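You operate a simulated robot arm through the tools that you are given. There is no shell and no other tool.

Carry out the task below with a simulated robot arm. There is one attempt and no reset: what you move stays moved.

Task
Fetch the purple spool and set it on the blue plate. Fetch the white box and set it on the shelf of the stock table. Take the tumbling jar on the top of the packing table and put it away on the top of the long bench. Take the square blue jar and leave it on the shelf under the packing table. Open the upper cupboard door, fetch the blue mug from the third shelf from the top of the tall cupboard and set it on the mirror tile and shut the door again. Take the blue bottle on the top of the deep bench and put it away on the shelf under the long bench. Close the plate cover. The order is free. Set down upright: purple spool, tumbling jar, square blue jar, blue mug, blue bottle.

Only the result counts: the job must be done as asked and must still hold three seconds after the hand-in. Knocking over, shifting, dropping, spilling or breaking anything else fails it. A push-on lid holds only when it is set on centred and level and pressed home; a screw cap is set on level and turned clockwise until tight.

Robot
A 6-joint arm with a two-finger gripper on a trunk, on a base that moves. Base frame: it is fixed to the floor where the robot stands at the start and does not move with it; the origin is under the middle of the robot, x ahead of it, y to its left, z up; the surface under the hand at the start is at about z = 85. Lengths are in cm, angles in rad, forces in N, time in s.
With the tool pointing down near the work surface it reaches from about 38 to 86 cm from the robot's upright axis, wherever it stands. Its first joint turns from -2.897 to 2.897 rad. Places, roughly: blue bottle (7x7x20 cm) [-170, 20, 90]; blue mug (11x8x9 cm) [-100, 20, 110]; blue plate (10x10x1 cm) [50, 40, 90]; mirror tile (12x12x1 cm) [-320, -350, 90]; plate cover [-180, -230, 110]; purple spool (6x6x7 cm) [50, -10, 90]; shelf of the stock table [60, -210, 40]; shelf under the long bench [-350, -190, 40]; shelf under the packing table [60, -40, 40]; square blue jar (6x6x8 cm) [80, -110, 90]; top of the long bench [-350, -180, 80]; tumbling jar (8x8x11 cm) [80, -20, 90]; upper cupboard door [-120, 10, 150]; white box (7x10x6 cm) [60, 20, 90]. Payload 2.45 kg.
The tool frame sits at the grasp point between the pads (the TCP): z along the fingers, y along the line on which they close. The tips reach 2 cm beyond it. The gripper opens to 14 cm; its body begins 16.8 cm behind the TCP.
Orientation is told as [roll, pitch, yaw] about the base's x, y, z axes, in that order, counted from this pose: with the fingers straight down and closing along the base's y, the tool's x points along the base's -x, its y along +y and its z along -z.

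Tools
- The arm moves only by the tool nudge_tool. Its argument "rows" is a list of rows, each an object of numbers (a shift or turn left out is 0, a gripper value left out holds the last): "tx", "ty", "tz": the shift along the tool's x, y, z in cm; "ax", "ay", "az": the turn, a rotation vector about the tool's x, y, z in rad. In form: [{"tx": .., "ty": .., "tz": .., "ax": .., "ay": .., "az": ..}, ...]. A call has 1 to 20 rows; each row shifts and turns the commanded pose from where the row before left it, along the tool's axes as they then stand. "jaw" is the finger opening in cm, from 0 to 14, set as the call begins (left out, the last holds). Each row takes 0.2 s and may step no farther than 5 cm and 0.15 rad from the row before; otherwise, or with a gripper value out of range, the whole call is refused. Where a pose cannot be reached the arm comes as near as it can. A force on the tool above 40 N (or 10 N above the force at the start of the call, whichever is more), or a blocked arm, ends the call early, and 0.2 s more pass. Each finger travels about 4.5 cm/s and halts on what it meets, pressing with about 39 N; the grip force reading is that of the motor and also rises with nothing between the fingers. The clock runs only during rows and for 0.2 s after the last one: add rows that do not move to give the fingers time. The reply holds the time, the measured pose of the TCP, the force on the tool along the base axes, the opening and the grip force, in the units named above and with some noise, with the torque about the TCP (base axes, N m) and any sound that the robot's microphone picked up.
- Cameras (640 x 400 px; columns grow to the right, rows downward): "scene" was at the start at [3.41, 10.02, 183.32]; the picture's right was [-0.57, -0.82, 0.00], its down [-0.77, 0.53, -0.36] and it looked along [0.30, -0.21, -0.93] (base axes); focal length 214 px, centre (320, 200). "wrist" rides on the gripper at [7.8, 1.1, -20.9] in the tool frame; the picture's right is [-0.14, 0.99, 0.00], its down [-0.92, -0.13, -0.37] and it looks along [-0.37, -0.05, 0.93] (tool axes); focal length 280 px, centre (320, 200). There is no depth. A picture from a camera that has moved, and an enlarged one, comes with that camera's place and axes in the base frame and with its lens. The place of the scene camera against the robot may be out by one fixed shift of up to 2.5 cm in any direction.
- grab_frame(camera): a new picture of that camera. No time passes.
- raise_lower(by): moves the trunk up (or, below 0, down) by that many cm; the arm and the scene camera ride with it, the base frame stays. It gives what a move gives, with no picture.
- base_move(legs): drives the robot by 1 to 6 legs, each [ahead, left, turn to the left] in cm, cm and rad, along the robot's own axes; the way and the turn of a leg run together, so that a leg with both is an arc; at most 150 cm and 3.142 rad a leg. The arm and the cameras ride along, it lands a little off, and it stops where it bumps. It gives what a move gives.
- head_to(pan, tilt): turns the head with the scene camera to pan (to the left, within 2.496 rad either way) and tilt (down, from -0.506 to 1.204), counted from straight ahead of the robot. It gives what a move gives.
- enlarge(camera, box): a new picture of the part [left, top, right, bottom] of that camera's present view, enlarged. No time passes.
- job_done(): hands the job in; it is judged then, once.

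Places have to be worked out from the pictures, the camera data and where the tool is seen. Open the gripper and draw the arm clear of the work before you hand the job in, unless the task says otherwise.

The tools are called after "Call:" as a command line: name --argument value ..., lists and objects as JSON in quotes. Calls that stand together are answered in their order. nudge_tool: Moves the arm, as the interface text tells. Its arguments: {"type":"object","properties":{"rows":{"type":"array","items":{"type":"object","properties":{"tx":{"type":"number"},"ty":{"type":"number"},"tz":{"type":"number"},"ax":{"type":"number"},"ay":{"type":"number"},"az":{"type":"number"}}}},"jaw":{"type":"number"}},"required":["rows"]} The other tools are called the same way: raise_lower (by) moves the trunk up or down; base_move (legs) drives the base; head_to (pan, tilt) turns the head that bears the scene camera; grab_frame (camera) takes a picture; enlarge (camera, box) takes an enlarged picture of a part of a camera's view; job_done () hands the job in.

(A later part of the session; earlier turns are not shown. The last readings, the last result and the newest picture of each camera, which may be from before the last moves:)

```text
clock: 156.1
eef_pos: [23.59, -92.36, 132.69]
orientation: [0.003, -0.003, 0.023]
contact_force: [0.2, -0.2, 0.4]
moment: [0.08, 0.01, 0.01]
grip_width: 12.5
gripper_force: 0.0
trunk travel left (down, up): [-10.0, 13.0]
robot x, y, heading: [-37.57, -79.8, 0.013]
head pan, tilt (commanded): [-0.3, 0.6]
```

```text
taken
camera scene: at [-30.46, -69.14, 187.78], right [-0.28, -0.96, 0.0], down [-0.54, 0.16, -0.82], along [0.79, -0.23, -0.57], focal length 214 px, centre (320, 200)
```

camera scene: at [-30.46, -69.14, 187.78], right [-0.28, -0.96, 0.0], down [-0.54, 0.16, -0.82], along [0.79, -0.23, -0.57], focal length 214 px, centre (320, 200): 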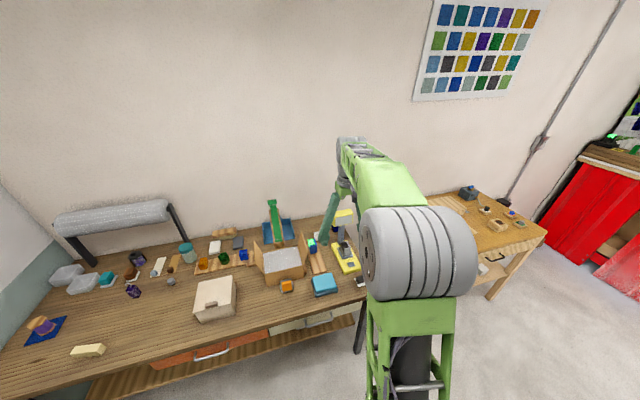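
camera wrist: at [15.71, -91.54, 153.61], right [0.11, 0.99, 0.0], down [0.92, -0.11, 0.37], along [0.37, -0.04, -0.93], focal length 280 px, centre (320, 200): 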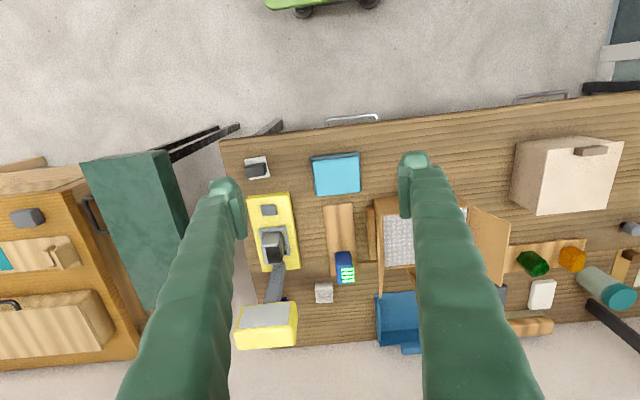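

The jar is hidden behind the yellow press head from here. I enlarge the scene view for this corner.

Call:
enlarge --camera "scene" --box '[280, 170, 400, 310]'

Call:
enlarge --camera "wrist" --box '[200, 150, 400, 360]'

```text
2.86 times, centred on (340, 240) of scene
camera zoom: at [-30.46, -69.14, 187.78], right [-0.28, -0.96, 0.0], down [-0.54, 0.16, -0.82], along [0.79, -0.23, -0.57], focal length 613 px, centre (263, 86)
```

zoom: 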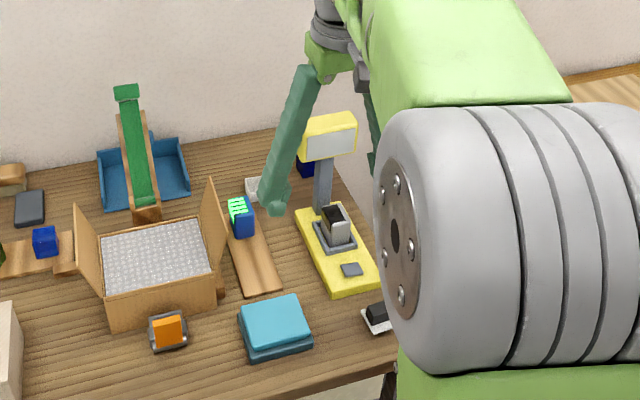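

```text
1.90 times, centred on (300, 255) of wrist
camera zoom: at [15.71, -91.54, 153.61], right [0.11, 0.99, 0.0], down [0.92, -0.11, 0.37], along [0.37, -0.04, -0.93], focal length 534 px, centre (358, 95)
```

zoom: 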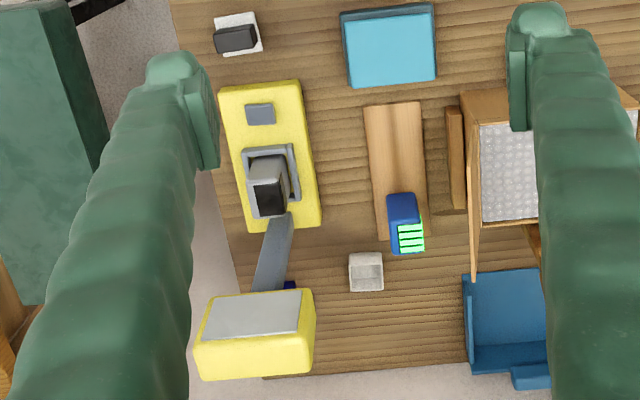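

The yellow device is a scale with a display head on a mast at about [62,-109,106], and the jar stands right behind it. I drive forward to the table and look from above at higher position.

Call:
base_move --legs '[[34, 0, 0]]'

Call:
nudge_tool --rows '[{"ty": 4}, {"ty": 4}]'

Call:
grab_frame --camera "wrist"

```text
clock: 158.3
eef_pos: [57.62, -91.4, 132.73]
orientation: [0.004, -0.004, 0.023]
contact_force: [0.3, 0.4, -0.6]
moment: [-0.01, 0.05, 0.01]
grip_width: 12.49
gripper_force: 0.1
trunk travel left (down, up): [-10.0, 13.0]
robot x, y, heading: [-3.55, -79.04, 0.016]
head pan, tilt (commanded): [-0.3, 0.6]
```

```text
clock: 158.9
eef_pos: [57.45, -83.31, 132.8]
orientation: [0.005, -0.003, 0.025]
contact_force: [-0.7, -0.3, 0.4]
moment: [-0.06, 0.01, -0.01]
grip_width: 12.5
gripper_force: 0.0
trunk travel left (down, up): [-10.0, 13.0]
robot x, y, heading: [-3.5, -79.95, 0.019]
head pan, tilt (commanded): [-0.3, 0.6]
```

```text
taken
camera wrist: at [49.5, -82.57, 153.72], right [0.11, 0.99, 0.0], down [0.92, -0.11, 0.37], along [0.37, -0.04, -0.93], focal length 280 px, centre (320, 200)
```

wrist: 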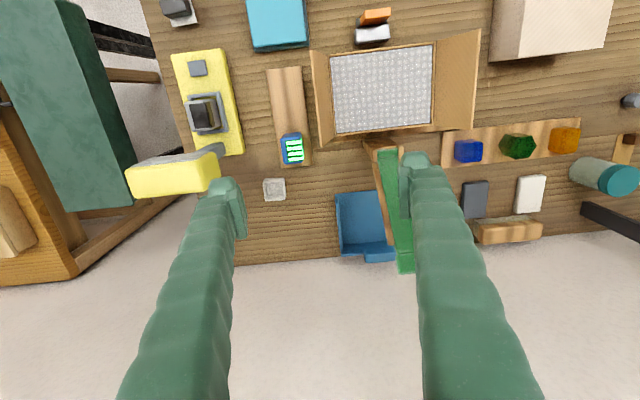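

The left finger hides the jar now. I close the fingers for a clear view past them.

Call:
nudge_tool --rows '[{}, {}, {}, {}, {}]' --jaw 2

Call:
grab_frame --camera "wrist"

Call:
enlarge --camera "wrist" --box '[120, 120, 300, 270]'

```text
clock: 160.1
eef_pos: [57.42, -83.41, 132.94]
orientation: [0.003, -0.003, 0.025]
contact_force: [0.1, -0.2, 0.4]
moment: [0.02, 0.0, 0.01]
grip_width: 1.98
gripper_force: 0.0
trunk travel left (down, up): [-10.0, 13.0]
robot x, y, heading: [-3.56, -79.23, 0.018]
head pan, tilt (commanded): [-0.3, 0.6]
```

```text
taken
camera wrist: at [49.51, -82.66, 153.73], right [0.11, 0.99, 0.0], down [0.92, -0.11, 0.37], along [0.37, -0.04, -0.93], focal length 280 px, centre (320, 200)
```

wrist: 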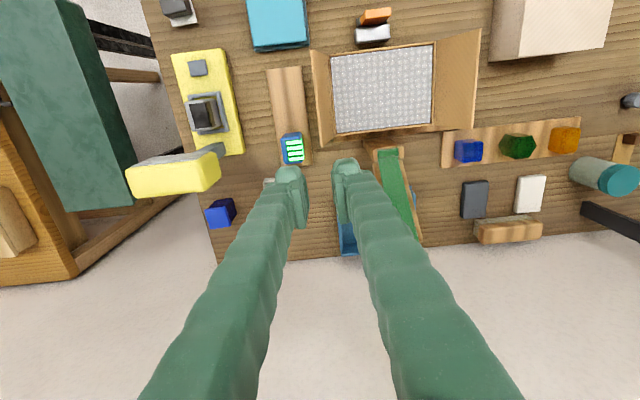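

```text
2.67 times, centred on (210, 195) of wrist
camera zoom: at [49.51, -82.66, 153.73], right [0.11, 0.99, 0.0], down [0.92, -0.11, 0.37], along [0.37, -0.04, -0.93], focal length 748 px, centre (613, 213)
```

zoom: 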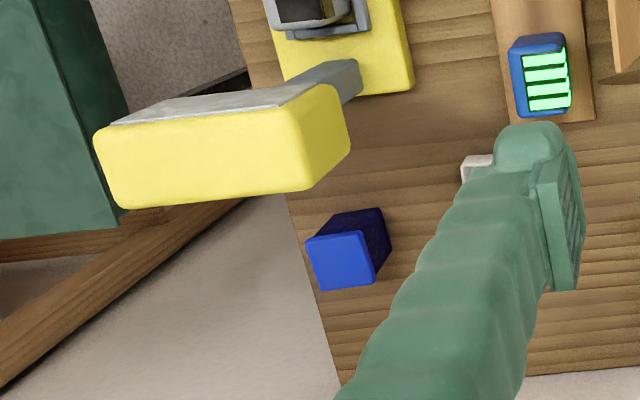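

The jar is axis-aligned, centred at about [75.6,-110.0], top z≈93; the display head spans x 57–63, z up to 112. I'll grip it with a 45° tilt coming from the +y side, so I first yaw the tool by -90° high above the table.

Call:
nudge_tool --rows '[{"az": 0.145}, {"az": 0.145}, {"az": 0.145}, {"az": 0.145}, {"az": 0.145}, {"az": 0.145}, {"az": 0.145}, {"az": 0.145}, {"az": 0.145}, {"az": 0.145}, {"az": 0.146}]' --jaw 9

Call:
nudge_tool --rows '[{"ay": -0.13}, {"ay": -0.13}, {"ay": -0.13}, {"ay": -0.13}, {"ay": -0.13}, {"ay": -0.135}]'

Call:
grab_frame --camera "wrist"

Call:
grab_frame --camera "scene"

```text
clock: 162.5
eef_pos: [57.42, -83.39, 132.78]
orientation: [0.004, 0.003, -1.573]
contact_force: [-0.1, 0.5, 0.6]
moment: [0.01, -0.01, 0.01]
grip_width: 8.99
gripper_force: 0.1
trunk travel left (down, up): [-10.0, 13.0]
robot x, y, heading: [-4.16, -79.21, 0.02]
head pan, tilt (commanded): [-0.3, 0.6]
```

```text
clock: 163.9
eef_pos: [57.41, -83.47, 132.76]
orientation: [0.005, -0.784, -1.575]
contact_force: [0.6, 0.4, 0.4]
moment: [0.0, 0.0, -0.02]
grip_width: 9.01
gripper_force: 0.1
trunk travel left (down, up): [-10.0, 13.0]
robot x, y, heading: [-3.42, -79.35, 0.014]
head pan, tilt (commanded): [-0.3, 0.6]
```

```text
taken
camera wrist: at [58.5, -63.21, 142.08], right [0.99, -0.1, 0.1], down [-0.13, -0.39, 0.91], along [-0.05, -0.91, -0.4], focal length 280 px, centre (320, 200)
```

wrist: 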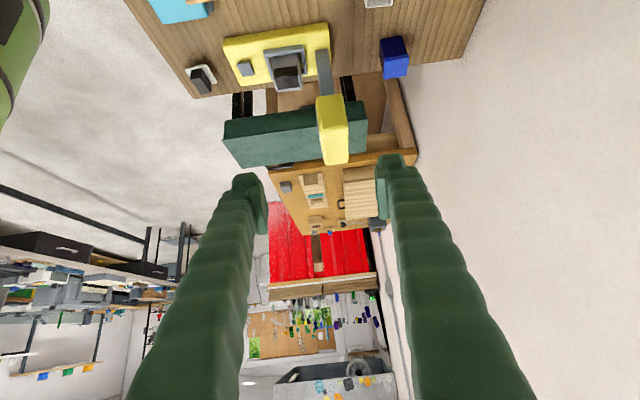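

```text
taken
camera scene: at [3.48, -68.36, 187.77], right [-0.28, -0.96, 0.0], down [-0.54, 0.16, -0.82], along [0.79, -0.23, -0.57], focal length 214 px, centre (320, 200)
```

scene: 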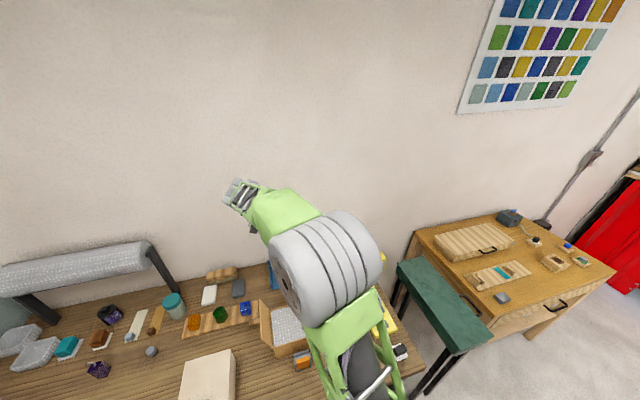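

The tilt from the +y side is reachable. I move over in +x, then toward -y above the jar, and check.

Call:
nudge_tool --rows '[{"ty": 4.5}, {"ty": 4.5}, {"ty": 4.5}, {"ty": 4.6}, {"tx": -3.1, "tz": 3.1}, {"tx": -3.1, "tz": 3.1}, {"tx": -3.1, "tz": 3.1}, {"tx": -3.1, "tz": 3.1}, {"tx": -3.1, "tz": 3.1}, {"tx": -3.1, "tz": 3.1}]'

Call:
grab_frame --camera "wrist"

```text
clock: 166.1
eef_pos: [75.44, -110.17, 132.67]
orientation: [0.005, -0.779, -1.574]
contact_force: [0.2, -0.3, 0.3]
moment: [0.07, 0.02, 0.01]
grip_width: 9.0
gripper_force: 0.0
trunk travel left (down, up): [-10.0, 13.0]
robot x, y, heading: [-3.52, -79.43, 0.019]
head pan, tilt (commanded): [-0.3, 0.6]
```

```text
taken
camera wrist: at [76.48, -89.9, 141.97], right [0.99, -0.1, 0.1], down [-0.13, -0.39, 0.91], along [-0.05, -0.91, -0.4], focal length 280 px, centre (320, 200)
```

wrist: 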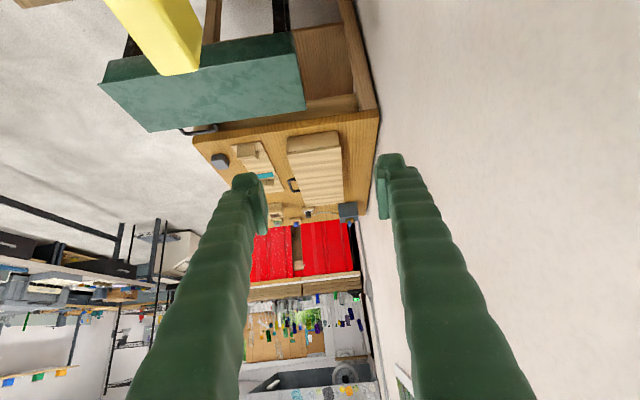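

I descend to about z=106, above the jar top, and check alignment.

Call:
nudge_tool --rows '[{"tx": 2.83, "tz": 2.83}, {"tx": 2.83, "tz": 2.83}, {"tx": 2.83, "tz": 2.83}, {"tx": 2.83, "tz": 2.83}, {"tx": 2.83, "tz": 2.83}, {"tx": 2.83, "tz": 2.83}, {"tx": 1.7, "tz": 1.7}]'

Call:
grab_frame --camera "wrist"

Call:
grab_frame --camera "scene"

```text
clock: 167.7
eef_pos: [75.75, -109.68, 106.21]
orientation: [0.006, -0.781, -1.574]
contact_force: [0.2, 0.3, 0.3]
moment: [0.02, 0.02, -0.07]
grip_width: 9.0
gripper_force: 0.0
trunk travel left (down, up): [-10.0, 13.0]
robot x, y, heading: [-3.89, -79.23, 0.019]
head pan, tilt (commanded): [-0.3, 0.6]
```

```text
taken
camera wrist: at [76.72, -89.59, 115.45], right [0.99, -0.1, 0.1], down [-0.13, -0.39, 0.91], along [-0.05, -0.91, -0.4], focal length 280 px, centre (320, 200)
```

wrist: 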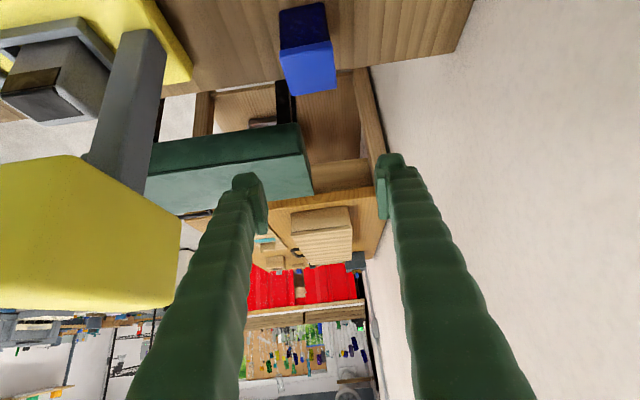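

```text
taken
camera scene: at [3.45, -68.45, 187.78], right [-0.28, -0.96, 0.0], down [-0.54, 0.16, -0.82], along [0.79, -0.23, -0.57], focal length 214 px, centre (320, 200)
```

scene: 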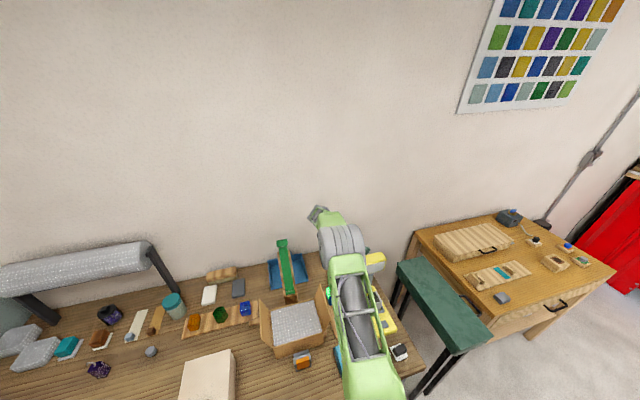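

The jar is centred between the fingers (x≈76). I descend to z≈89.3.

Call:
nudge_tool --rows '[{"ty": 0.2, "tx": 2.83, "tz": 2.83}, {"tx": 2.83, "tz": 2.83}, {"tx": 2.83, "tz": 2.83}, {"tx": 2.12, "tz": 2.12}, {"tx": 1.4, "tz": 1.4}]'

Call:
grab_frame --camera "wrist"

```text
clock: 168.9
eef_pos: [75.78, -109.55, 89.31]
orientation: [0.004, -0.782, -1.577]
contact_force: [0.5, -0.6, -0.4]
moment: [-0.01, 0.01, 0.05]
grip_width: 8.97
gripper_force: 0.2
trunk travel left (down, up): [-10.0, 13.0]
robot x, y, heading: [-3.52, -78.51, 0.016]
head pan, tilt (commanded): [-0.3, 0.6]
```

```text
taken
camera wrist: at [76.89, -89.35, 98.6], right [0.99, -0.1, 0.1], down [-0.13, -0.39, 0.91], along [-0.05, -0.91, -0.4], focal length 280 px, centre (320, 200)
```

wrist: 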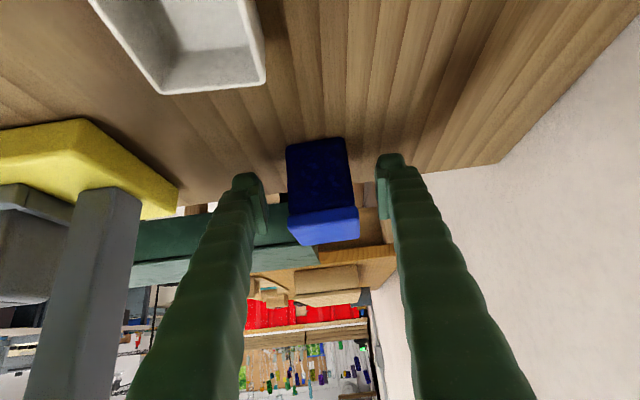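

The jar is centred between the fingers. I close and then lift slowly.

Call:
nudge_tool --rows '[{}, {}, {}, {}, {}]' --jaw 2

Call:
nudge_tool --rows '[{"tx": -0.2, "tz": -0.2}, {"tx": -0.4, "tz": -0.4}, {"tx": -0.7, "tz": -0.7}, {"tx": -0.8, "tz": -0.8}, {"tx": -0.8, "tz": -0.8}]'

Call:
grab_frame --camera "wrist"

```text
clock: 170.1
eef_pos: [75.89, -109.59, 89.4]
orientation: [0.005, -0.783, -1.574]
contact_force: [0.6, 0.8, 0.8]
moment: [-0.03, 0.08, 0.02]
grip_width: 5.31
gripper_force: 38.8
trunk travel left (down, up): [-10.0, 13.0]
robot x, y, heading: [-3.54, -79.05, 0.02]
head pan, tilt (commanded): [-0.3, 0.6]
```

```text
clock: 171.3
eef_pos: [75.82, -109.57, 93.49]
orientation: [0.005, -0.782, -1.575]
contact_force: [-0.5, 0.0, -2.0]
moment: [-0.01, 0.0, -0.03]
grip_width: 5.3
gripper_force: 39.2
trunk travel left (down, up): [-10.0, 13.0]
robot x, y, heading: [-3.45, -78.91, 0.015]
head pan, tilt (commanded): [-0.3, 0.6]
```

```text
taken
camera wrist: at [76.92, -89.31, 102.74], right [0.99, -0.1, 0.1], down [-0.13, -0.39, 0.91], along [-0.05, -0.91, -0.4], focal length 280 px, centre (320, 200)
```

wrist: 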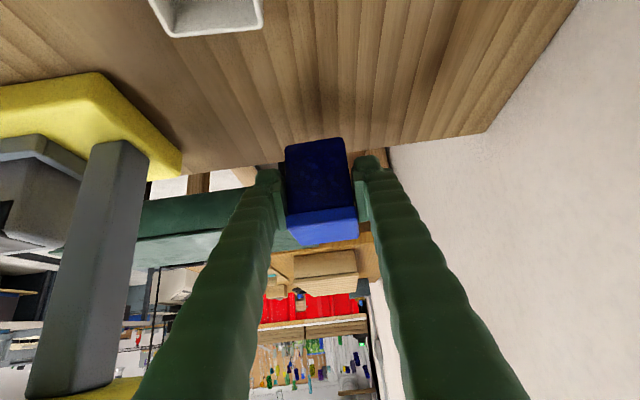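

The jar is held (5.3 cm). I lift it straight up above everything.

Call:
nudge_tool --rows '[{"tx": -1.5, "tz": -1.5}, {"tx": -2.2, "tz": -2.2}, {"tx": -2.2, "tz": -2.2}, {"tx": -2.2, "tz": -2.2}, {"tx": -2.2, "tz": -2.2}, {"tx": -2.2, "tz": -2.2}, {"tx": -2.2, "tz": -2.2}, {"tx": -2.2, "tz": -2.2}, {"tx": -2.2, "tz": -2.2}, {"tx": -2.2, "tz": -2.2}, {"tx": -2.2, "tz": -2.2}, {"tx": -2.2, "tz": -2.2}]'

Call:
nudge_tool --rows '[{"tx": 2.2, "tz": -2.2}, {"tx": 2.2, "tz": -2.2}, {"tx": 2.2, "tz": -2.2}, {"tx": 2.2, "tz": -2.2}, {"tx": 2.2, "tz": -2.2}, {"tx": 2.2, "tz": -2.2}, {"tx": 2.2, "tz": -2.2}, {"tx": 2.2, "tz": -2.2}, {"ty": -3}, {"ty": -3}, {"ty": -3}, {"ty": -3}, {"ty": -3}, {"ty": -3}]'

Call:
nudge_tool --rows '[{"ax": -0.101, "az": -0.1014}, {"ax": -0.101, "az": -0.1014}, {"ax": -0.101, "az": -0.1014}, {"ax": -0.101, "az": -0.1014}, {"ax": -0.101, "az": -0.1014}, {"ax": -0.101, "az": -0.1014}, {"ax": -0.101, "az": -0.1014}, {"ax": -0.101, "az": -0.1014}, {"ax": -0.101, "az": -0.1014}, {"ax": -0.101, "az": -0.1014}, {"ax": -0.101, "az": -0.1014}]'

Call:
grab_frame --camera "wrist"

```text
clock: 173.9
eef_pos: [75.68, -109.66, 129.81]
orientation: [0.003, -0.782, -1.573]
contact_force: [-1.1, -0.4, -1.8]
moment: [0.02, 0.01, 0.02]
grip_width: 5.3
gripper_force: 39.0
trunk travel left (down, up): [-10.0, 13.0]
robot x, y, heading: [-3.62, -79.45, 0.02]
head pan, tilt (commanded): [-0.3, 0.6]
```

```text
clock: 176.9
eef_pos: [57.47, -84.75, 129.91]
orientation: [0.004, -0.78, -1.575]
contact_force: [-0.5, -0.7, -1.2]
moment: [0.04, -0.03, -0.02]
grip_width: 5.26
gripper_force: 38.7
trunk travel left (down, up): [-10.0, 13.0]
robot x, y, heading: [-3.21, -79.28, 0.016]
head pan, tilt (commanded): [-0.3, 0.6]
```

```text
clock: 179.3
eef_pos: [57.3, -85.55, 129.59]
orientation: [0.094, -0.77, -0.157]
contact_force: [1.3, 2.5, -1.0]
moment: [-0.26, 0.16, -0.23]
grip_width: 5.29
gripper_force: 39.0
trunk travel left (down, up): [-10.0, 13.0]
robot x, y, heading: [-3.77, -79.21, 0.018]
head pan, tilt (commanded): [-0.3, 0.6]
```

```text
taken
camera wrist: at [37.28, -83.34, 139.11], right [0.19, 0.97, 0.16], down [0.38, -0.22, 0.9], along [0.9, -0.11, -0.41], focal length 280 px, centre (320, 200)
```

wrist: 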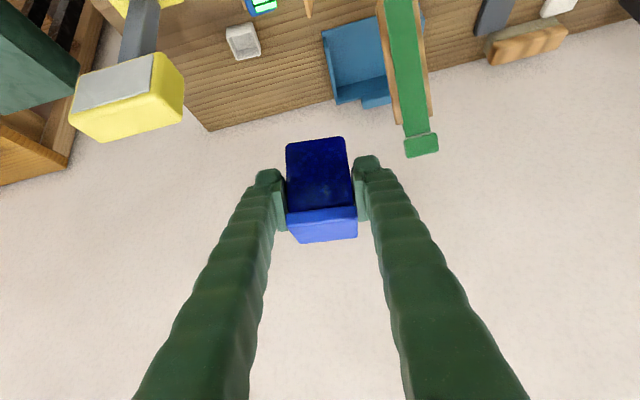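

The yaw mostly arrived but reads [0.09,-0.77,-0.16]; I add idle rows to see whether it settles.

Call:
nudge_tool --rows '[{}, {}, {}]'

```text
clock: 180.1
eef_pos: [57.58, -84.78, 129.8]
orientation: [0.005, -0.788, 0.002]
contact_force: [0.0, 0.9, -3.5]
moment: [-0.03, 0.05, 0.02]
grip_width: 5.26
gripper_force: 39.0
trunk travel left (down, up): [-10.0, 13.0]
robot x, y, heading: [-3.61, -78.88, 0.022]
head pan, tilt (commanded): [-0.3, 0.6]
```

It settled: tilt 45°, yaw 0, jar upright. I back the base away, then move the hand to the left-front and lower it in free air for the packing-table shelf.

Call:
base_move --legs '[[-66, 0, -0.02]]'

Call:
nudge_tool --rows '[{"tx": -1.34, "ty": 4, "tz": 1.35}, {"tx": -1.34, "ty": 4, "tz": 1.35}, {"tx": -1.34, "ty": 4, "tz": 1.35}, {"tx": -1.34, "ty": 4, "tz": 1.35}, {"tx": -1.34, "ty": 4, "tz": 1.35}, {"tx": -1.34, "ty": 4, "tz": 1.35}, {"tx": -1.34, "ty": 4, "tz": 1.35}, {"tx": -1.34, "ty": 4, "tz": 1.35}, {"tx": -1.34, "ty": 4, "tz": 1.35}]'

Call:
raise_lower --by -10

Call:
nudge_tool --rows '[{"tx": 2.6, "tz": 2.6}, {"tx": 2.6, "tz": 2.6}, {"tx": 2.6, "tz": 2.6}, {"tx": 2.6, "tz": 2.6}, {"tx": 2.6, "tz": 2.6}, {"tx": 2.6, "tz": 2.6}, {"tx": 2.6, "tz": 2.6}, {"tx": 2.6, "tz": 2.6}, {"tx": 2.6, "tz": 2.6}, {"tx": 2.6, "tz": 2.6}, {"tx": 2.6, "tz": 2.6}, {"tx": 2.6, "tz": 2.6}, {"tx": 2.6, "tz": 2.6}, {"tx": 2.6, "tz": 2.6}, {"tx": 2.6, "tz": 2.6}, {"tx": 2.6, "tz": 2.6}, {"tx": 2.6, "tz": 2.6}, {"tx": 2.6, "tz": 2.6}]'

```text
clock: 183.8
eef_pos: [-8.51, -86.41, 129.97]
orientation: [0.004, -0.787, -0.012]
contact_force: [-0.7, 0.5, -2.0]
moment: [-0.01, 0.03, -0.02]
grip_width: 5.27
gripper_force: 39.0
trunk travel left (down, up): [-10.0, 13.0]
robot x, y, heading: [-69.75, -80.01, 0.006]
head pan, tilt (commanded): [-0.3, 0.6]
```

```text
clock: 185.8
eef_pos: [8.94, -50.45, 129.95]
orientation: [0.001, -0.786, -0.009]
contact_force: [-1.2, 0.4, -2.0]
moment: [-0.02, -0.01, -0.02]
grip_width: 5.26
gripper_force: 38.7
trunk travel left (down, up): [-10.0, 13.0]
robot x, y, heading: [-69.52, -80.3, 0.011]
head pan, tilt (commanded): [-0.3, 0.6]
```

```text
clock: 187.1
eef_pos: [8.94, -50.66, 119.94]
orientation: [0.003, -0.786, -0.011]
contact_force: [0.0, 0.2, -2.6]
moment: [0.01, 0.02, 0.01]
grip_width: 5.26
gripper_force: 38.6
trunk travel left (down, up): [0.0, 23.0]
robot x, y, heading: [-69.9, -80.45, 0.007]
head pan, tilt (commanded): [-0.3, 0.6]
```

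```text
clock: 190.9
eef_pos: [9.0, -50.63, 53.82]
orientation: [0.003, -0.787, -0.01]
contact_force: [0.2, 0.3, -2.3]
moment: [-0.01, 0.06, -0.02]
grip_width: 5.26
gripper_force: 39.0
trunk travel left (down, up): [0.0, 23.0]
robot x, y, heading: [-69.46, -79.89, 0.006]
head pan, tilt (commanded): [-0.3, 0.6]
```

Arm holds at z≈54 with the jar. I lower a bit more and drive left in steps to face the free left part of the packing shelf.

Call:
nudge_tool --rows '[{"tx": 2.2, "tz": 2.2}, {"tx": 2.2, "tz": 2.2}]'

Call:
base_move --legs '[[0, 40, 0], [10, 0, 0], [0, 22, 0]]'

Call:
head_to --pan 0.0 --tilt 0.7

Call:
grab_frame --camera "scene"

Call:
grab_frame --camera "wrist"

```text
clock: 191.5
eef_pos: [9.05, -50.71, 47.31]
orientation: [0.004, -0.787, -0.01]
contact_force: [-1.1, -0.2, -2.3]
moment: [-0.04, 0.08, 0.0]
grip_width: 5.24
gripper_force: 39.5
trunk travel left (down, up): [0.0, 23.0]
robot x, y, heading: [-69.68, -80.16, 0.007]
head pan, tilt (commanded): [-0.3, 0.6]
```

```text
clock: 198.4
eef_pos: [18.4, 11.56, 47.48]
orientation: [0.003, -0.785, -0.003]
contact_force: [0.2, -0.1, -3.5]
moment: [-0.03, -0.02, -0.02]
grip_width: 5.27
gripper_force: 39.1
trunk travel left (down, up): [0.0, 23.0]
robot x, y, heading: [-60.2, -18.19, 0.015]
head pan, tilt (commanded): [-0.3, 0.6]
```

```text
clock: 199.2
eef_pos: [18.39, 11.46, 47.58]
orientation: [0.004, -0.788, -0.003]
contact_force: [-0.3, -0.1, -2.4]
moment: [-0.03, 0.0, -0.02]
grip_width: 5.25
gripper_force: 38.8
trunk travel left (down, up): [0.0, 23.0]
robot x, y, heading: [-59.87, -18.13, 0.01]
head pan, tilt (commanded): [0.0, 0.7]
```

```text
taken
camera scene: at [-52.96, -4.97, 176.91], right [0.01, -1.0, 0.0], down [-0.64, -0.01, -0.77], along [0.76, 0.01, -0.64], focal length 214 px, centre (320, 200)
```

scene: 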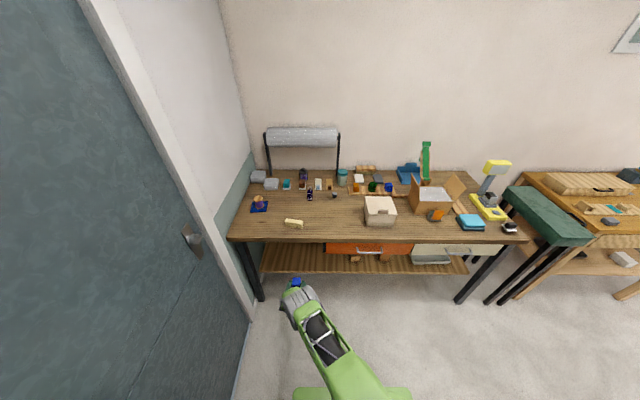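

```text
taken
camera wrist: at [-1.89, 12.51, 56.58], right [0.1, 0.99, 0.1], down [0.39, -0.13, 0.91], along [0.92, -0.05, -0.4], focal length 280 px, centre (320, 200)
```

wrist: 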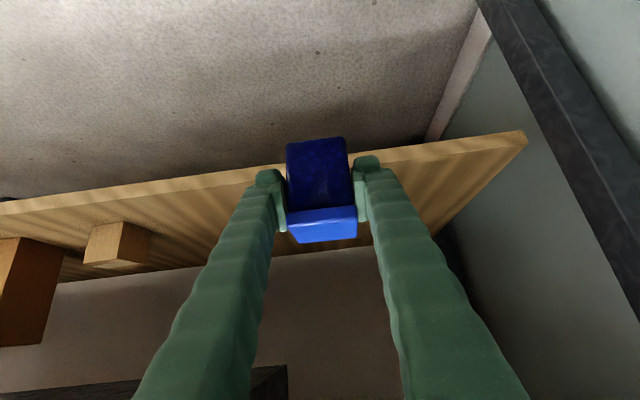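

I enlarge both views of the shelf area to get its edge and the objects on it.

Call:
enlarge --camera "scene" --box '[220, 190, 480, 320]'

Call:
enlarge --camera "wrist" --box '[0, 100, 540, 400]'

```text
2.46 times, centred on (350, 255) of scene
camera zoom: at [-52.96, -4.97, 176.91], right [0.01, -1.0, 0.0], down [-0.64, -0.01, -0.77], along [0.76, 0.01, -0.64], focal length 528 px, centre (246, 65)
```

zoom: 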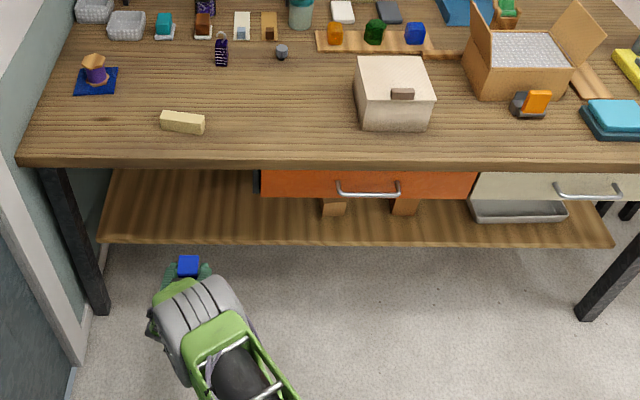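

```text
1.19 times, centred on (270, 250) of wrist
camera zoom: at [-1.89, 12.51, 56.58], right [0.1, 0.99, 0.1], down [0.39, -0.13, 0.91], along [0.92, -0.05, -0.4], focal length 332 px, centre (379, 141)
```

zoom: 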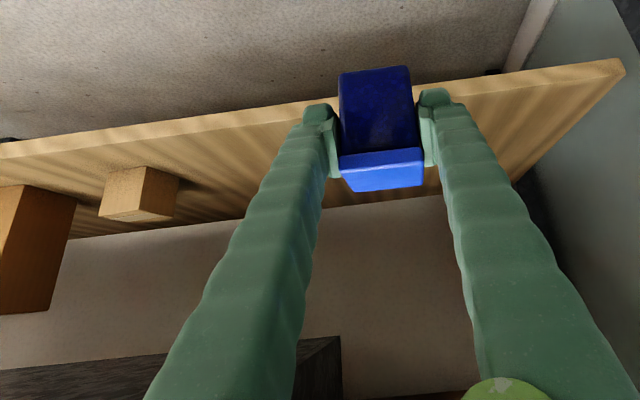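

Shelf front edge is near x≈31.5 (z≈38) and the spot around y≈11 is free. I drive in 27.5 cm.

Call:
base_move --legs '[[27.5, 0, 0]]'

Call:
grab_frame --camera "wrist"

Call:
nudge_tool --rows '[{"tx": 0.7, "tz": 0.7}, {"tx": 0.7, "tz": 0.7}, {"tx": 0.7, "tz": 0.7}, {}]'

```text
clock: 201.2
eef_pos: [46.08, 11.65, 47.42]
orientation: [0.001, -0.788, -0.005]
contact_force: [-0.2, -1.2, -2.3]
moment: [0.03, 0.0, -0.02]
grip_width: 5.25
gripper_force: 38.7
trunk travel left (down, up): [0.0, 23.0]
robot x, y, heading: [-32.31, -18.13, 0.007]
head pan, tilt (commanded): [0.0, 0.7]
```

```text
taken
camera wrist: at [25.73, 12.7, 56.57], right [0.1, 0.99, 0.1], down [0.39, -0.13, 0.91], along [0.92, -0.05, -0.4], focal length 280 px, centre (320, 200)
```

wrist: 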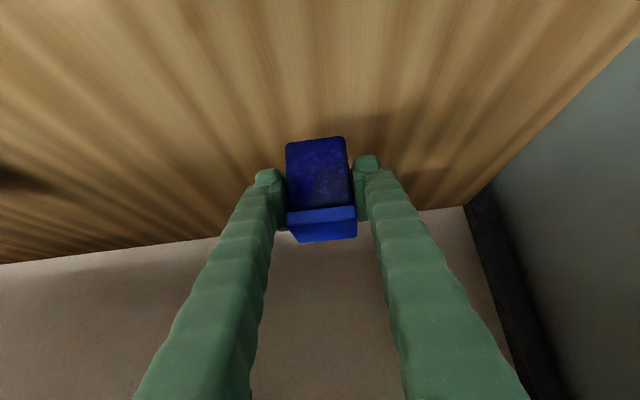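

```text
clock: 202.2
eef_pos: [46.08, 11.51, 44.35]
orientation: [0.001, -0.785, -0.005]
contact_force: [-0.5, -1.0, -2.7]
moment: [0.0, 0.01, -0.02]
grip_width: 5.28
gripper_force: 39.2
trunk travel left (down, up): [0.0, 23.0]
robot x, y, heading: [-32.66, -18.14, 0.011]
head pan, tilt (commanded): [0.0, 0.7]
```

The jar is above the shelf, still free. I continue down in small steps to contact.

Call:
nudge_tool --rows '[{"tx": 0.4, "tz": 0.4}, {}]'

Call:
nudge_tool --rows '[{"tx": 0.3, "tz": 0.3}, {}]'

Call:
nudge_tool --rows '[{"tx": 0.2, "tz": 0.2}, {}]'

Call:
nudge_tool --rows '[{"tx": 0.2, "tz": 0.2}, {}]'

```text
clock: 202.8
eef_pos: [46.07, 11.71, 43.99]
orientation: [0.001, -0.789, -0.006]
contact_force: [0.3, -0.3, -2.1]
moment: [-0.01, 0.02, -0.03]
grip_width: 5.26
gripper_force: 39.2
trunk travel left (down, up): [0.0, 23.0]
robot x, y, heading: [-32.61, -18.18, 0.012]
head pan, tilt (commanded): [0.0, 0.7]
```

```text
clock: 203.4
eef_pos: [46.11, 11.62, 43.54]
orientation: [0.003, -0.785, -0.005]
contact_force: [-0.3, 0.2, -2.1]
moment: [-0.01, 0.03, -0.03]
grip_width: 5.24
gripper_force: 38.8
trunk travel left (down, up): [0.0, 23.0]
robot x, y, heading: [-32.51, -18.2, 0.012]
head pan, tilt (commanded): [0.0, 0.7]
```

```text
clock: 204.0
eef_pos: [46.02, 11.6, 43.19]
orientation: [0.002, -0.786, -0.005]
contact_force: [0.6, -0.4, -2.6]
moment: [-0.01, 0.02, 0.03]
grip_width: 5.25
gripper_force: 39.5
trunk travel left (down, up): [0.0, 23.0]
robot x, y, heading: [-32.63, -17.98, 0.01]
head pan, tilt (commanded): [0.0, 0.7]
```

```text
clock: 204.6
eef_pos: [46.12, 11.67, 42.92]
orientation: [0.001, -0.785, -0.007]
contact_force: [0.8, -0.9, -2.4]
moment: [-0.02, 0.01, 0.0]
grip_width: 5.26
gripper_force: 39.0
trunk travel left (down, up): [0.0, 23.0]
robot x, y, heading: [-32.53, -17.9, 0.011]
head pan, tilt (commanded): [0.0, 0.7]
```

Call:
nudge_tool --rows '[{"tx": 0.2, "tz": 0.2}, {}]'

Call:
nudge_tool --rows '[{"tx": 0.2, "tz": 0.2}, {}]'

Call:
nudge_tool --rows '[{"tx": 0.15, "tz": 0.15}, {}]'

Call:
nudge_tool --rows '[{"tx": 0.15, "tz": 0.15}, {}]'

```text
clock: 205.2
eef_pos: [46.04, 11.69, 42.63]
orientation: [0.004, -0.788, -0.005]
contact_force: [0.2, -0.2, -2.4]
moment: [0.0, 0.0, 0.02]
grip_width: 5.28
gripper_force: 38.8
trunk travel left (down, up): [0.0, 23.0]
robot x, y, heading: [-32.83, -17.9, 0.009]
head pan, tilt (commanded): [0.0, 0.7]
```

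```text
clock: 205.8
eef_pos: [46.04, 11.64, 42.32]
orientation: [0.002, -0.786, -0.004]
contact_force: [-0.1, -0.1, -2.0]
moment: [0.01, 0.04, 0.0]
grip_width: 5.27
gripper_force: 38.9
trunk travel left (down, up): [0.0, 23.0]
robot x, y, heading: [-32.58, -17.75, 0.008]
head pan, tilt (commanded): [0.0, 0.7]
```

```text
clock: 206.4
eef_pos: [46.14, 11.6, 42.1]
orientation: [0.002, -0.789, -0.005]
contact_force: [0.2, 0.3, -2.8]
moment: [0.01, 0.02, 0.01]
grip_width: 5.26
gripper_force: 38.9
trunk travel left (down, up): [0.0, 23.0]
robot x, y, heading: [-32.62, -17.93, 0.012]
head pan, tilt (commanded): [0.0, 0.7]
```

```text
clock: 207.0
eef_pos: [46.13, 11.53, 41.87]
orientation: [0.003, -0.786, -0.006]
contact_force: [0.3, 0.5, -2.4]
moment: [0.01, 0.01, 0.0]
grip_width: 5.28
gripper_force: 39.0
trunk travel left (down, up): [0.0, 23.0]
robot x, y, heading: [-32.52, -17.9, 0.01]
head pan, tilt (commanded): [0.0, 0.7]
```

Still no contact at z=41.9 (jar bottom ≈37.5). I look at the gap with the wrist camera.

Call:
enlarge --camera "wrist" --box '[200, 60, 440, 260]'

Call:
nudge_tool --rows '[{"tx": 0.2, "tz": 0.2}, {}]'

Call:
nudge_tool --rows '[{"tx": 0.2, "tz": 0.2}, {}]'

```text
2.00 times, centred on (320, 160) of wrist
camera zoom: at [25.78, 12.71, 51.04], right [0.1, 0.99, 0.1], down [0.39, -0.13, 0.91], along [0.92, -0.05, -0.4], focal length 561 px, centre (320, 280)
```

zoom: 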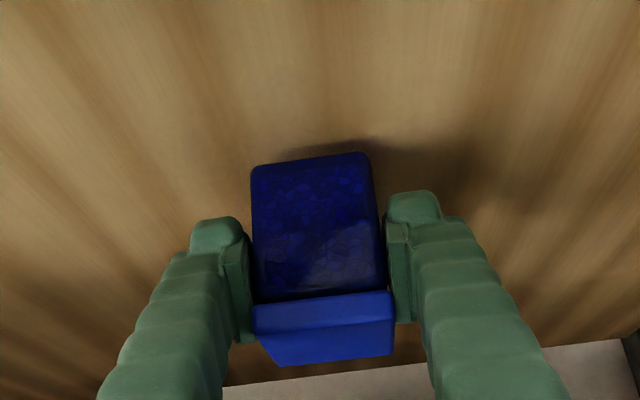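

```text
clock: 207.6
eef_pos: [45.89, 11.6, 41.64]
orientation: [0.005, -0.786, -0.005]
contact_force: [-1.0, -0.4, -2.8]
moment: [0.01, 0.02, 0.0]
grip_width: 5.25
gripper_force: 38.8
trunk travel left (down, up): [0.0, 23.0]
robot x, y, heading: [-32.61, -17.7, 0.013]
head pan, tilt (commanded): [0.0, 0.7]
```

```text
clock: 208.2
eef_pos: [45.85, 11.59, 41.63]
orientation: [0.001, -0.785, -0.006]
contact_force: [-0.4, -0.5, -2.5]
moment: [0.0, -0.03, -0.01]
grip_width: 5.26
gripper_force: 38.8
out of reach, approached as far as the arm can: row 1
trunk travel left (down, up): [0.0, 23.0]
robot x, y, heading: [-32.55, -17.93, 0.008]
head pan, tilt (commanded): [0.0, 0.7]
```

The arm reached its far limit; I pull the hand in 5 cm, drive forward 5 cm, and go on lowering.

Call:
nudge_tool --rows '[{"tx": 1.55, "tz": -2.0}, {"tx": 1.55, "tz": -2.0}]'

Call:
base_move --legs '[[5, 0, 0]]'

Call:
nudge_tool --rows '[{"tx": 0.5, "tz": 0.5}, {}]'

Call:
nudge_tool --rows '[{"tx": 0.2, "tz": 0.2}, {}]'

```text
clock: 208.8
eef_pos: [40.69, 11.58, 42.41]
orientation: [0.003, -0.787, -0.005]
contact_force: [0.7, 0.3, -2.3]
moment: [0.01, 0.0, 0.02]
grip_width: 5.25
gripper_force: 39.1
trunk travel left (down, up): [0.0, 23.0]
robot x, y, heading: [-32.53, -17.99, 0.011]
head pan, tilt (commanded): [0.0, 0.7]
```

```text
clock: 209.7
eef_pos: [45.69, 11.73, 42.3]
orientation: [0.002, -0.785, -0.004]
contact_force: [-0.2, -0.8, -1.4]
moment: [0.0, 0.03, 0.01]
grip_width: 5.28
gripper_force: 39.5
trunk travel left (down, up): [0.0, 23.0]
robot x, y, heading: [-27.58, -17.82, 0.012]
head pan, tilt (commanded): [0.0, 0.7]
```

```text
clock: 210.3
eef_pos: [45.7, 11.78, 41.74]
orientation: [0.002, -0.786, -0.005]
contact_force: [0.1, -0.5, -1.7]
moment: [-0.01, 0.01, 0.0]
grip_width: 5.3
gripper_force: 39.1
trunk travel left (down, up): [0.0, 23.0]
robot x, y, heading: [-27.78, -17.49, 0.011]
head pan, tilt (commanded): [0.0, 0.7]
```

```text
clock: 210.9
eef_pos: [45.7, 11.8, 41.39]
orientation: [0.002, -0.785, -0.006]
contact_force: [-0.1, -0.5, -3.9]
moment: [0.02, 0.06, 0.02]
grip_width: 5.26
gripper_force: 38.6
trunk travel left (down, up): [0.0, 23.0]
robot x, y, heading: [-27.63, -17.98, 0.012]
head pan, tilt (commanded): [0.0, 0.7]
```

Call:
nudge_tool --rows '[{"tx": 0.2, "tz": 0.2}, {}]'

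Call:
nudge_tool --rows '[{"tx": 0.2, "tz": 0.2}, {}]'

Call:
nudge_tool --rows '[{"tx": 0.15, "tz": 0.15}, {}]'

Call:
nudge_tool --rows '[{"tx": 0.15, "tz": 0.15}, {}]'

Call:
enlarge --camera "wrist" --box '[200, 60, 440, 260]'

```text
clock: 211.5
eef_pos: [45.64, 11.79, 41.13]
orientation: [0.001, -0.785, -0.004]
contact_force: [0.5, -0.6, -1.1]
moment: [-0.01, 0.0, -0.03]
grip_width: 5.27
gripper_force: 38.7
trunk travel left (down, up): [0.0, 23.0]
robot x, y, heading: [-28.03, -17.99, 0.009]
head pan, tilt (commanded): [0.0, 0.7]
```

```text
clock: 212.1
eef_pos: [45.76, 11.91, 40.79]
orientation: [0.005, -0.787, -0.008]
contact_force: [0.0, 0.7, -2.1]
moment: [-0.03, 0.01, -0.01]
grip_width: 5.27
gripper_force: 39.4
trunk travel left (down, up): [0.0, 23.0]
robot x, y, heading: [-27.78, -18.25, 0.007]
head pan, tilt (commanded): [0.0, 0.7]
```

```text
clock: 212.7
eef_pos: [45.71, 11.87, 40.71]
orientation: [0.001, -0.787, -0.005]
contact_force: [-0.5, 0.4, 1.2]
moment: [-0.08, -0.06, 0.0]
grip_width: 5.27
gripper_force: 39.1
trunk travel left (down, up): [0.0, 23.0]
robot x, y, heading: [-27.52, -17.78, 0.006]
head pan, tilt (commanded): [0.0, 0.7]
```

```text
clock: 213.3
eef_pos: [45.75, 11.82, 40.6]
orientation: [0.003, -0.789, -0.005]
contact_force: [-3.4, -0.1, 14.0]
moment: [-0.42, -0.33, -0.07]
grip_width: 5.28
gripper_force: 38.8
trunk travel left (down, up): [0.0, 23.0]
robot x, y, heading: [-27.64, -17.97, 0.009]
head pan, tilt (commanded): [0.0, 0.7]
```

```text
2.00 times, centred on (320, 160) of wrist
camera zoom: at [25.41, 12.85, 49.67], right [0.1, 0.99, 0.1], down [0.39, -0.13, 0.91], along [0.92, -0.05, -0.4], focal length 561 px, centre (320, 280)
```

zoom: 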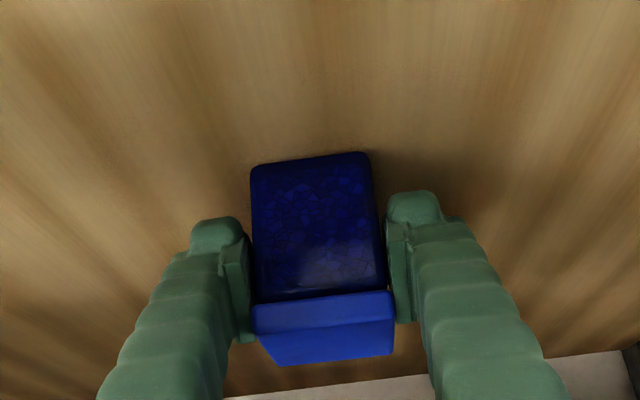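

Contact: the jar rests on the shelf (surface ≈36.4). I open the fingers so it settles flat.

Call:
nudge_tool --rows '[{}, {}, {}]' --jaw 8

Call:
grab_frame --camera "wrist"

```text
clock: 214.1
eef_pos: [45.68, 11.7, 40.36]
orientation: [0.001, -0.785, -0.006]
contact_force: [0.5, 0.1, -0.2]
moment: [-0.04, 0.01, -0.01]
grip_width: 7.96
gripper_force: 0.0
trunk travel left (down, up): [0.0, 23.0]
robot x, y, heading: [-27.57, -18.03, 0.008]
head pan, tilt (commanded): [0.0, 0.7]
```

```text
taken
camera wrist: at [25.34, 12.81, 49.53], right [0.1, 0.99, 0.1], down [0.39, -0.13, 0.91], along [0.92, -0.05, -0.4], focal length 280 px, centre (320, 200)
```

wrist: 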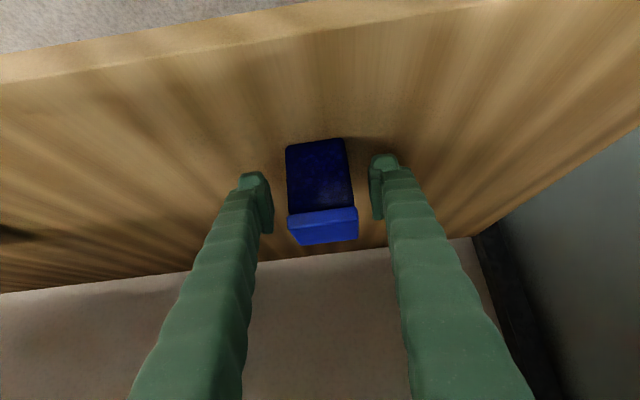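

The jar stands upright on the shelf. I open wider, lift a little, and back out straight.

Call:
nudge_tool --rows '[{"tx": -0.5, "tz": -0.5}, {"tx": -0.3, "tz": -0.3}, {}]' --jaw 12

Call:
base_move --legs '[[-31, 0, 0]]'

Call:
grab_frame --camera "wrist"

Call:
grab_frame --camera "scene"

```text
clock: 214.9
eef_pos: [45.71, 11.79, 41.62]
orientation: [0.001, -0.788, -0.004]
contact_force: [0.0, -0.9, 1.0]
moment: [0.02, 0.02, 0.02]
grip_width: 11.99
gripper_force: 0.1
trunk travel left (down, up): [0.0, 23.0]
robot x, y, heading: [-27.55, -17.91, 0.009]
head pan, tilt (commanded): [0.0, 0.7]
```

```text
clock: 217.0
eef_pos: [14.62, 11.21, 41.52]
orientation: [0.002, -0.787, -0.009]
contact_force: [0.2, 0.4, 0.8]
moment: [0.01, 0.01, -0.02]
grip_width: 12.01
gripper_force: 0.0
trunk travel left (down, up): [0.0, 23.0]
robot x, y, heading: [-58.93, -18.18, 0.007]
head pan, tilt (commanded): [0.0, 0.7]
```

```text
taken
camera wrist: at [-5.71, 12.38, 50.71], right [0.11, 0.99, 0.1], down [0.39, -0.13, 0.91], along [0.92, -0.06, -0.4], focal length 280 px, centre (320, 200)
```

wrist: 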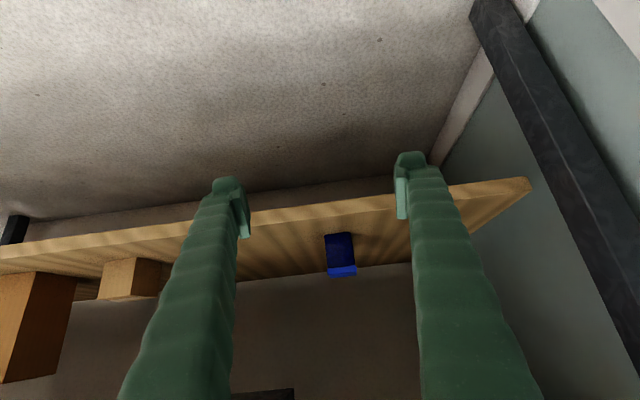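

```text
taken
camera scene: at [-51.63, -4.93, 176.92], right [0.01, -1.0, 0.0], down [-0.64, 0.0, -0.77], along [0.77, 0.01, -0.64], focal length 214 px, centre (320, 200)
```

scene: 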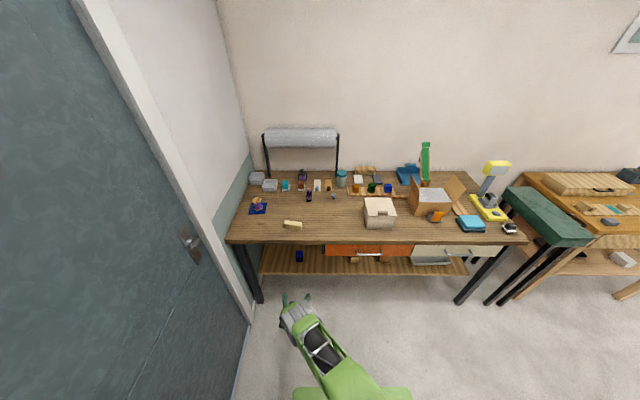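

Both the blue jar and the white box stand in place, nothing else disturbed. Now for the tumbling jar (teal lid): I raise the trunk and arm and set the tool vertical.

Call:
raise_lower --by 10

Call:
nudge_tool --rows '[{"tx": -2.8, "tz": -2.8}, {"tx": -2.8, "tz": -2.8}, {"tx": -2.8, "tz": -2.8}, {"tx": -2.8, "tz": -2.8}, {"tx": -2.8, "tz": -2.8}, {"tx": -2.8, "tz": -2.8}, {"tx": -2.8, "tz": -2.8}, {"tx": -2.8, "tz": -2.8}, {"tx": -2.8, "tz": -2.8}, {"tx": -2.8, "tz": -2.8}, {"tx": -2.8, "tz": -2.8}, {"tx": -2.8, "tz": -2.8}, {"tx": -2.8, "tz": -2.8}, {"tx": -2.8, "tz": -2.8}, {"tx": -2.8, "tz": -2.8}, {"tx": -2.8, "tz": -2.8}, {"tx": -2.8, "tz": -2.8}, {"tx": -2.8, "tz": -2.8}, {"tx": -2.8, "tz": -2.8}]'

Call:
nudge_tool --rows '[{"ay": 0.13}, {"ay": 0.13}, {"ay": 0.13}, {"ay": 0.13}, {"ay": 0.13}, {"ay": 0.135}, {}, {"ty": -4}, {"ty": -4}, {"ty": -4}, {"ty": -4}]'

```text
clock: 218.3
eef_pos: [14.54, 11.24, 51.52]
orientation: [0.001, -0.785, -0.01]
contact_force: [-0.1, 0.0, -0.3]
moment: [-0.02, -0.05, 0.05]
grip_width: 12.02
gripper_force: 0.0
trunk travel left (down, up): [-10.0, 13.0]
robot x, y, heading: [-59.08, -18.4, 0.007]
head pan, tilt (commanded): [0.0, 0.7]
```

```text
clock: 222.3
eef_pos: [14.48, 11.07, 126.73]
orientation: [0.001, -0.785, -0.009]
contact_force: [-0.7, 0.3, -0.5]
moment: [0.02, 0.02, -0.03]
grip_width: 12.02
gripper_force: 0.0
trunk travel left (down, up): [-10.0, 13.0]
robot x, y, heading: [-58.89, -18.39, 0.007]
head pan, tilt (commanded): [0.0, 0.7]
```

```text
clock: 224.7
eef_pos: [14.51, -5.15, 126.67]
orientation: [0.001, -0.002, -0.011]
contact_force: [-0.2, 0.3, 0.3]
moment: [0.04, 0.04, -0.02]
grip_width: 11.98
gripper_force: 0.0
trunk travel left (down, up): [-10.0, 13.0]
robot x, y, heading: [-59.04, -18.13, 0.008]
head pan, tilt (commanded): [0.0, 0.7]
```

Next the tumbling jar near [76,-20]; the roller stand is close behind it, so I use the 45° tilt again. I tilt, align to y≈-20, and drive up to the table.

Call:
nudge_tool --rows '[{"ay": -0.13}, {"ay": -0.13}, {"ay": -0.13}, {"ay": -0.13}, {"ay": -0.13}, {"ay": -0.135}, {"ty": -4}, {"ty": -4}, {"ty": -4}, {"ty": -3}, {"tx": 2.5, "tz": 2.5}, {"tx": 2.5, "tz": 2.5}, {"tx": 2.5, "tz": 2.5}]' --jaw 11

Call:
base_move --legs '[[45, 0, 0]]'

Call:
grab_frame --camera "wrist"

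Call:
grab_frame --camera "scene"

```text
clock: 227.5
eef_pos: [14.06, -18.71, 120.3]
orientation: [-0.107, -0.765, 0.187]
contact_force: [0.7, -0.6, -0.1]
moment: [0.01, 0.15, -0.06]
grip_width: 11.02
gripper_force: 0.1
out of reach, approached as far as the arm can: row 12, 13
trunk travel left (down, up): [-10.0, 13.0]
robot x, y, heading: [-58.56, -17.87, 0.005]
head pan, tilt (commanded): [0.0, 0.7]
```

```text
clock: 230.2
eef_pos: [58.91, -18.4, 120.5]
orientation: [0.031, -0.781, -0.008]
contact_force: [0.4, -1.1, 0.4]
moment: [-0.02, 0.02, 0.0]
grip_width: 11.02
gripper_force: 0.0
trunk travel left (down, up): [-10.0, 13.0]
robot x, y, heading: [-14.8, -17.96, 0.007]
head pan, tilt (commanded): [0.0, 0.7]
```

```text
taken
camera wrist: at [38.66, -17.87, 129.86], right [0.09, 0.99, 0.12], down [0.4, -0.14, 0.91], along [0.91, -0.03, -0.4], focal length 280 px, centre (320, 200)
```

wrist: 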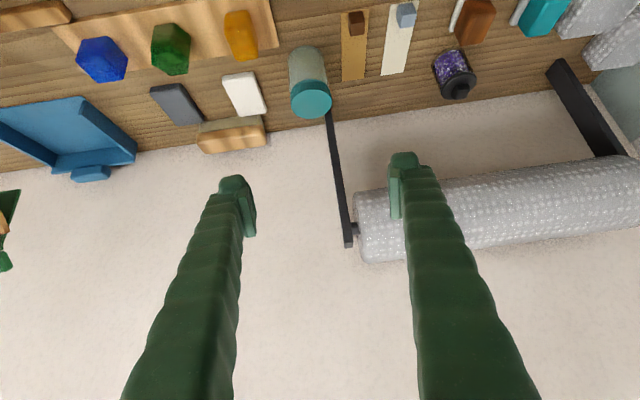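

```text
taken
camera scene: at [-7.02, -4.57, 186.91], right [0.01, -1.0, 0.0], down [-0.64, -0.01, -0.76], along [0.76, 0.01, -0.64], focal length 214 px, centre (320, 200)
```

scene: 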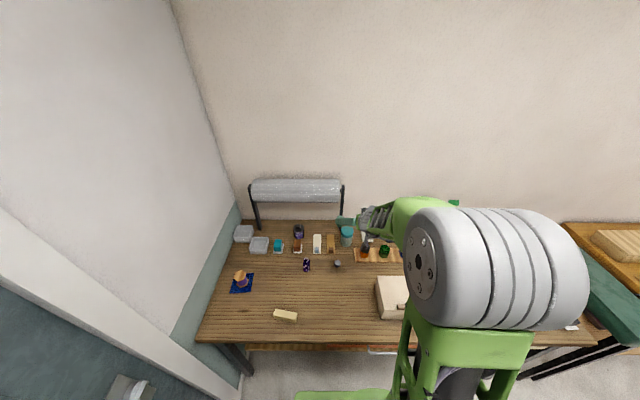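

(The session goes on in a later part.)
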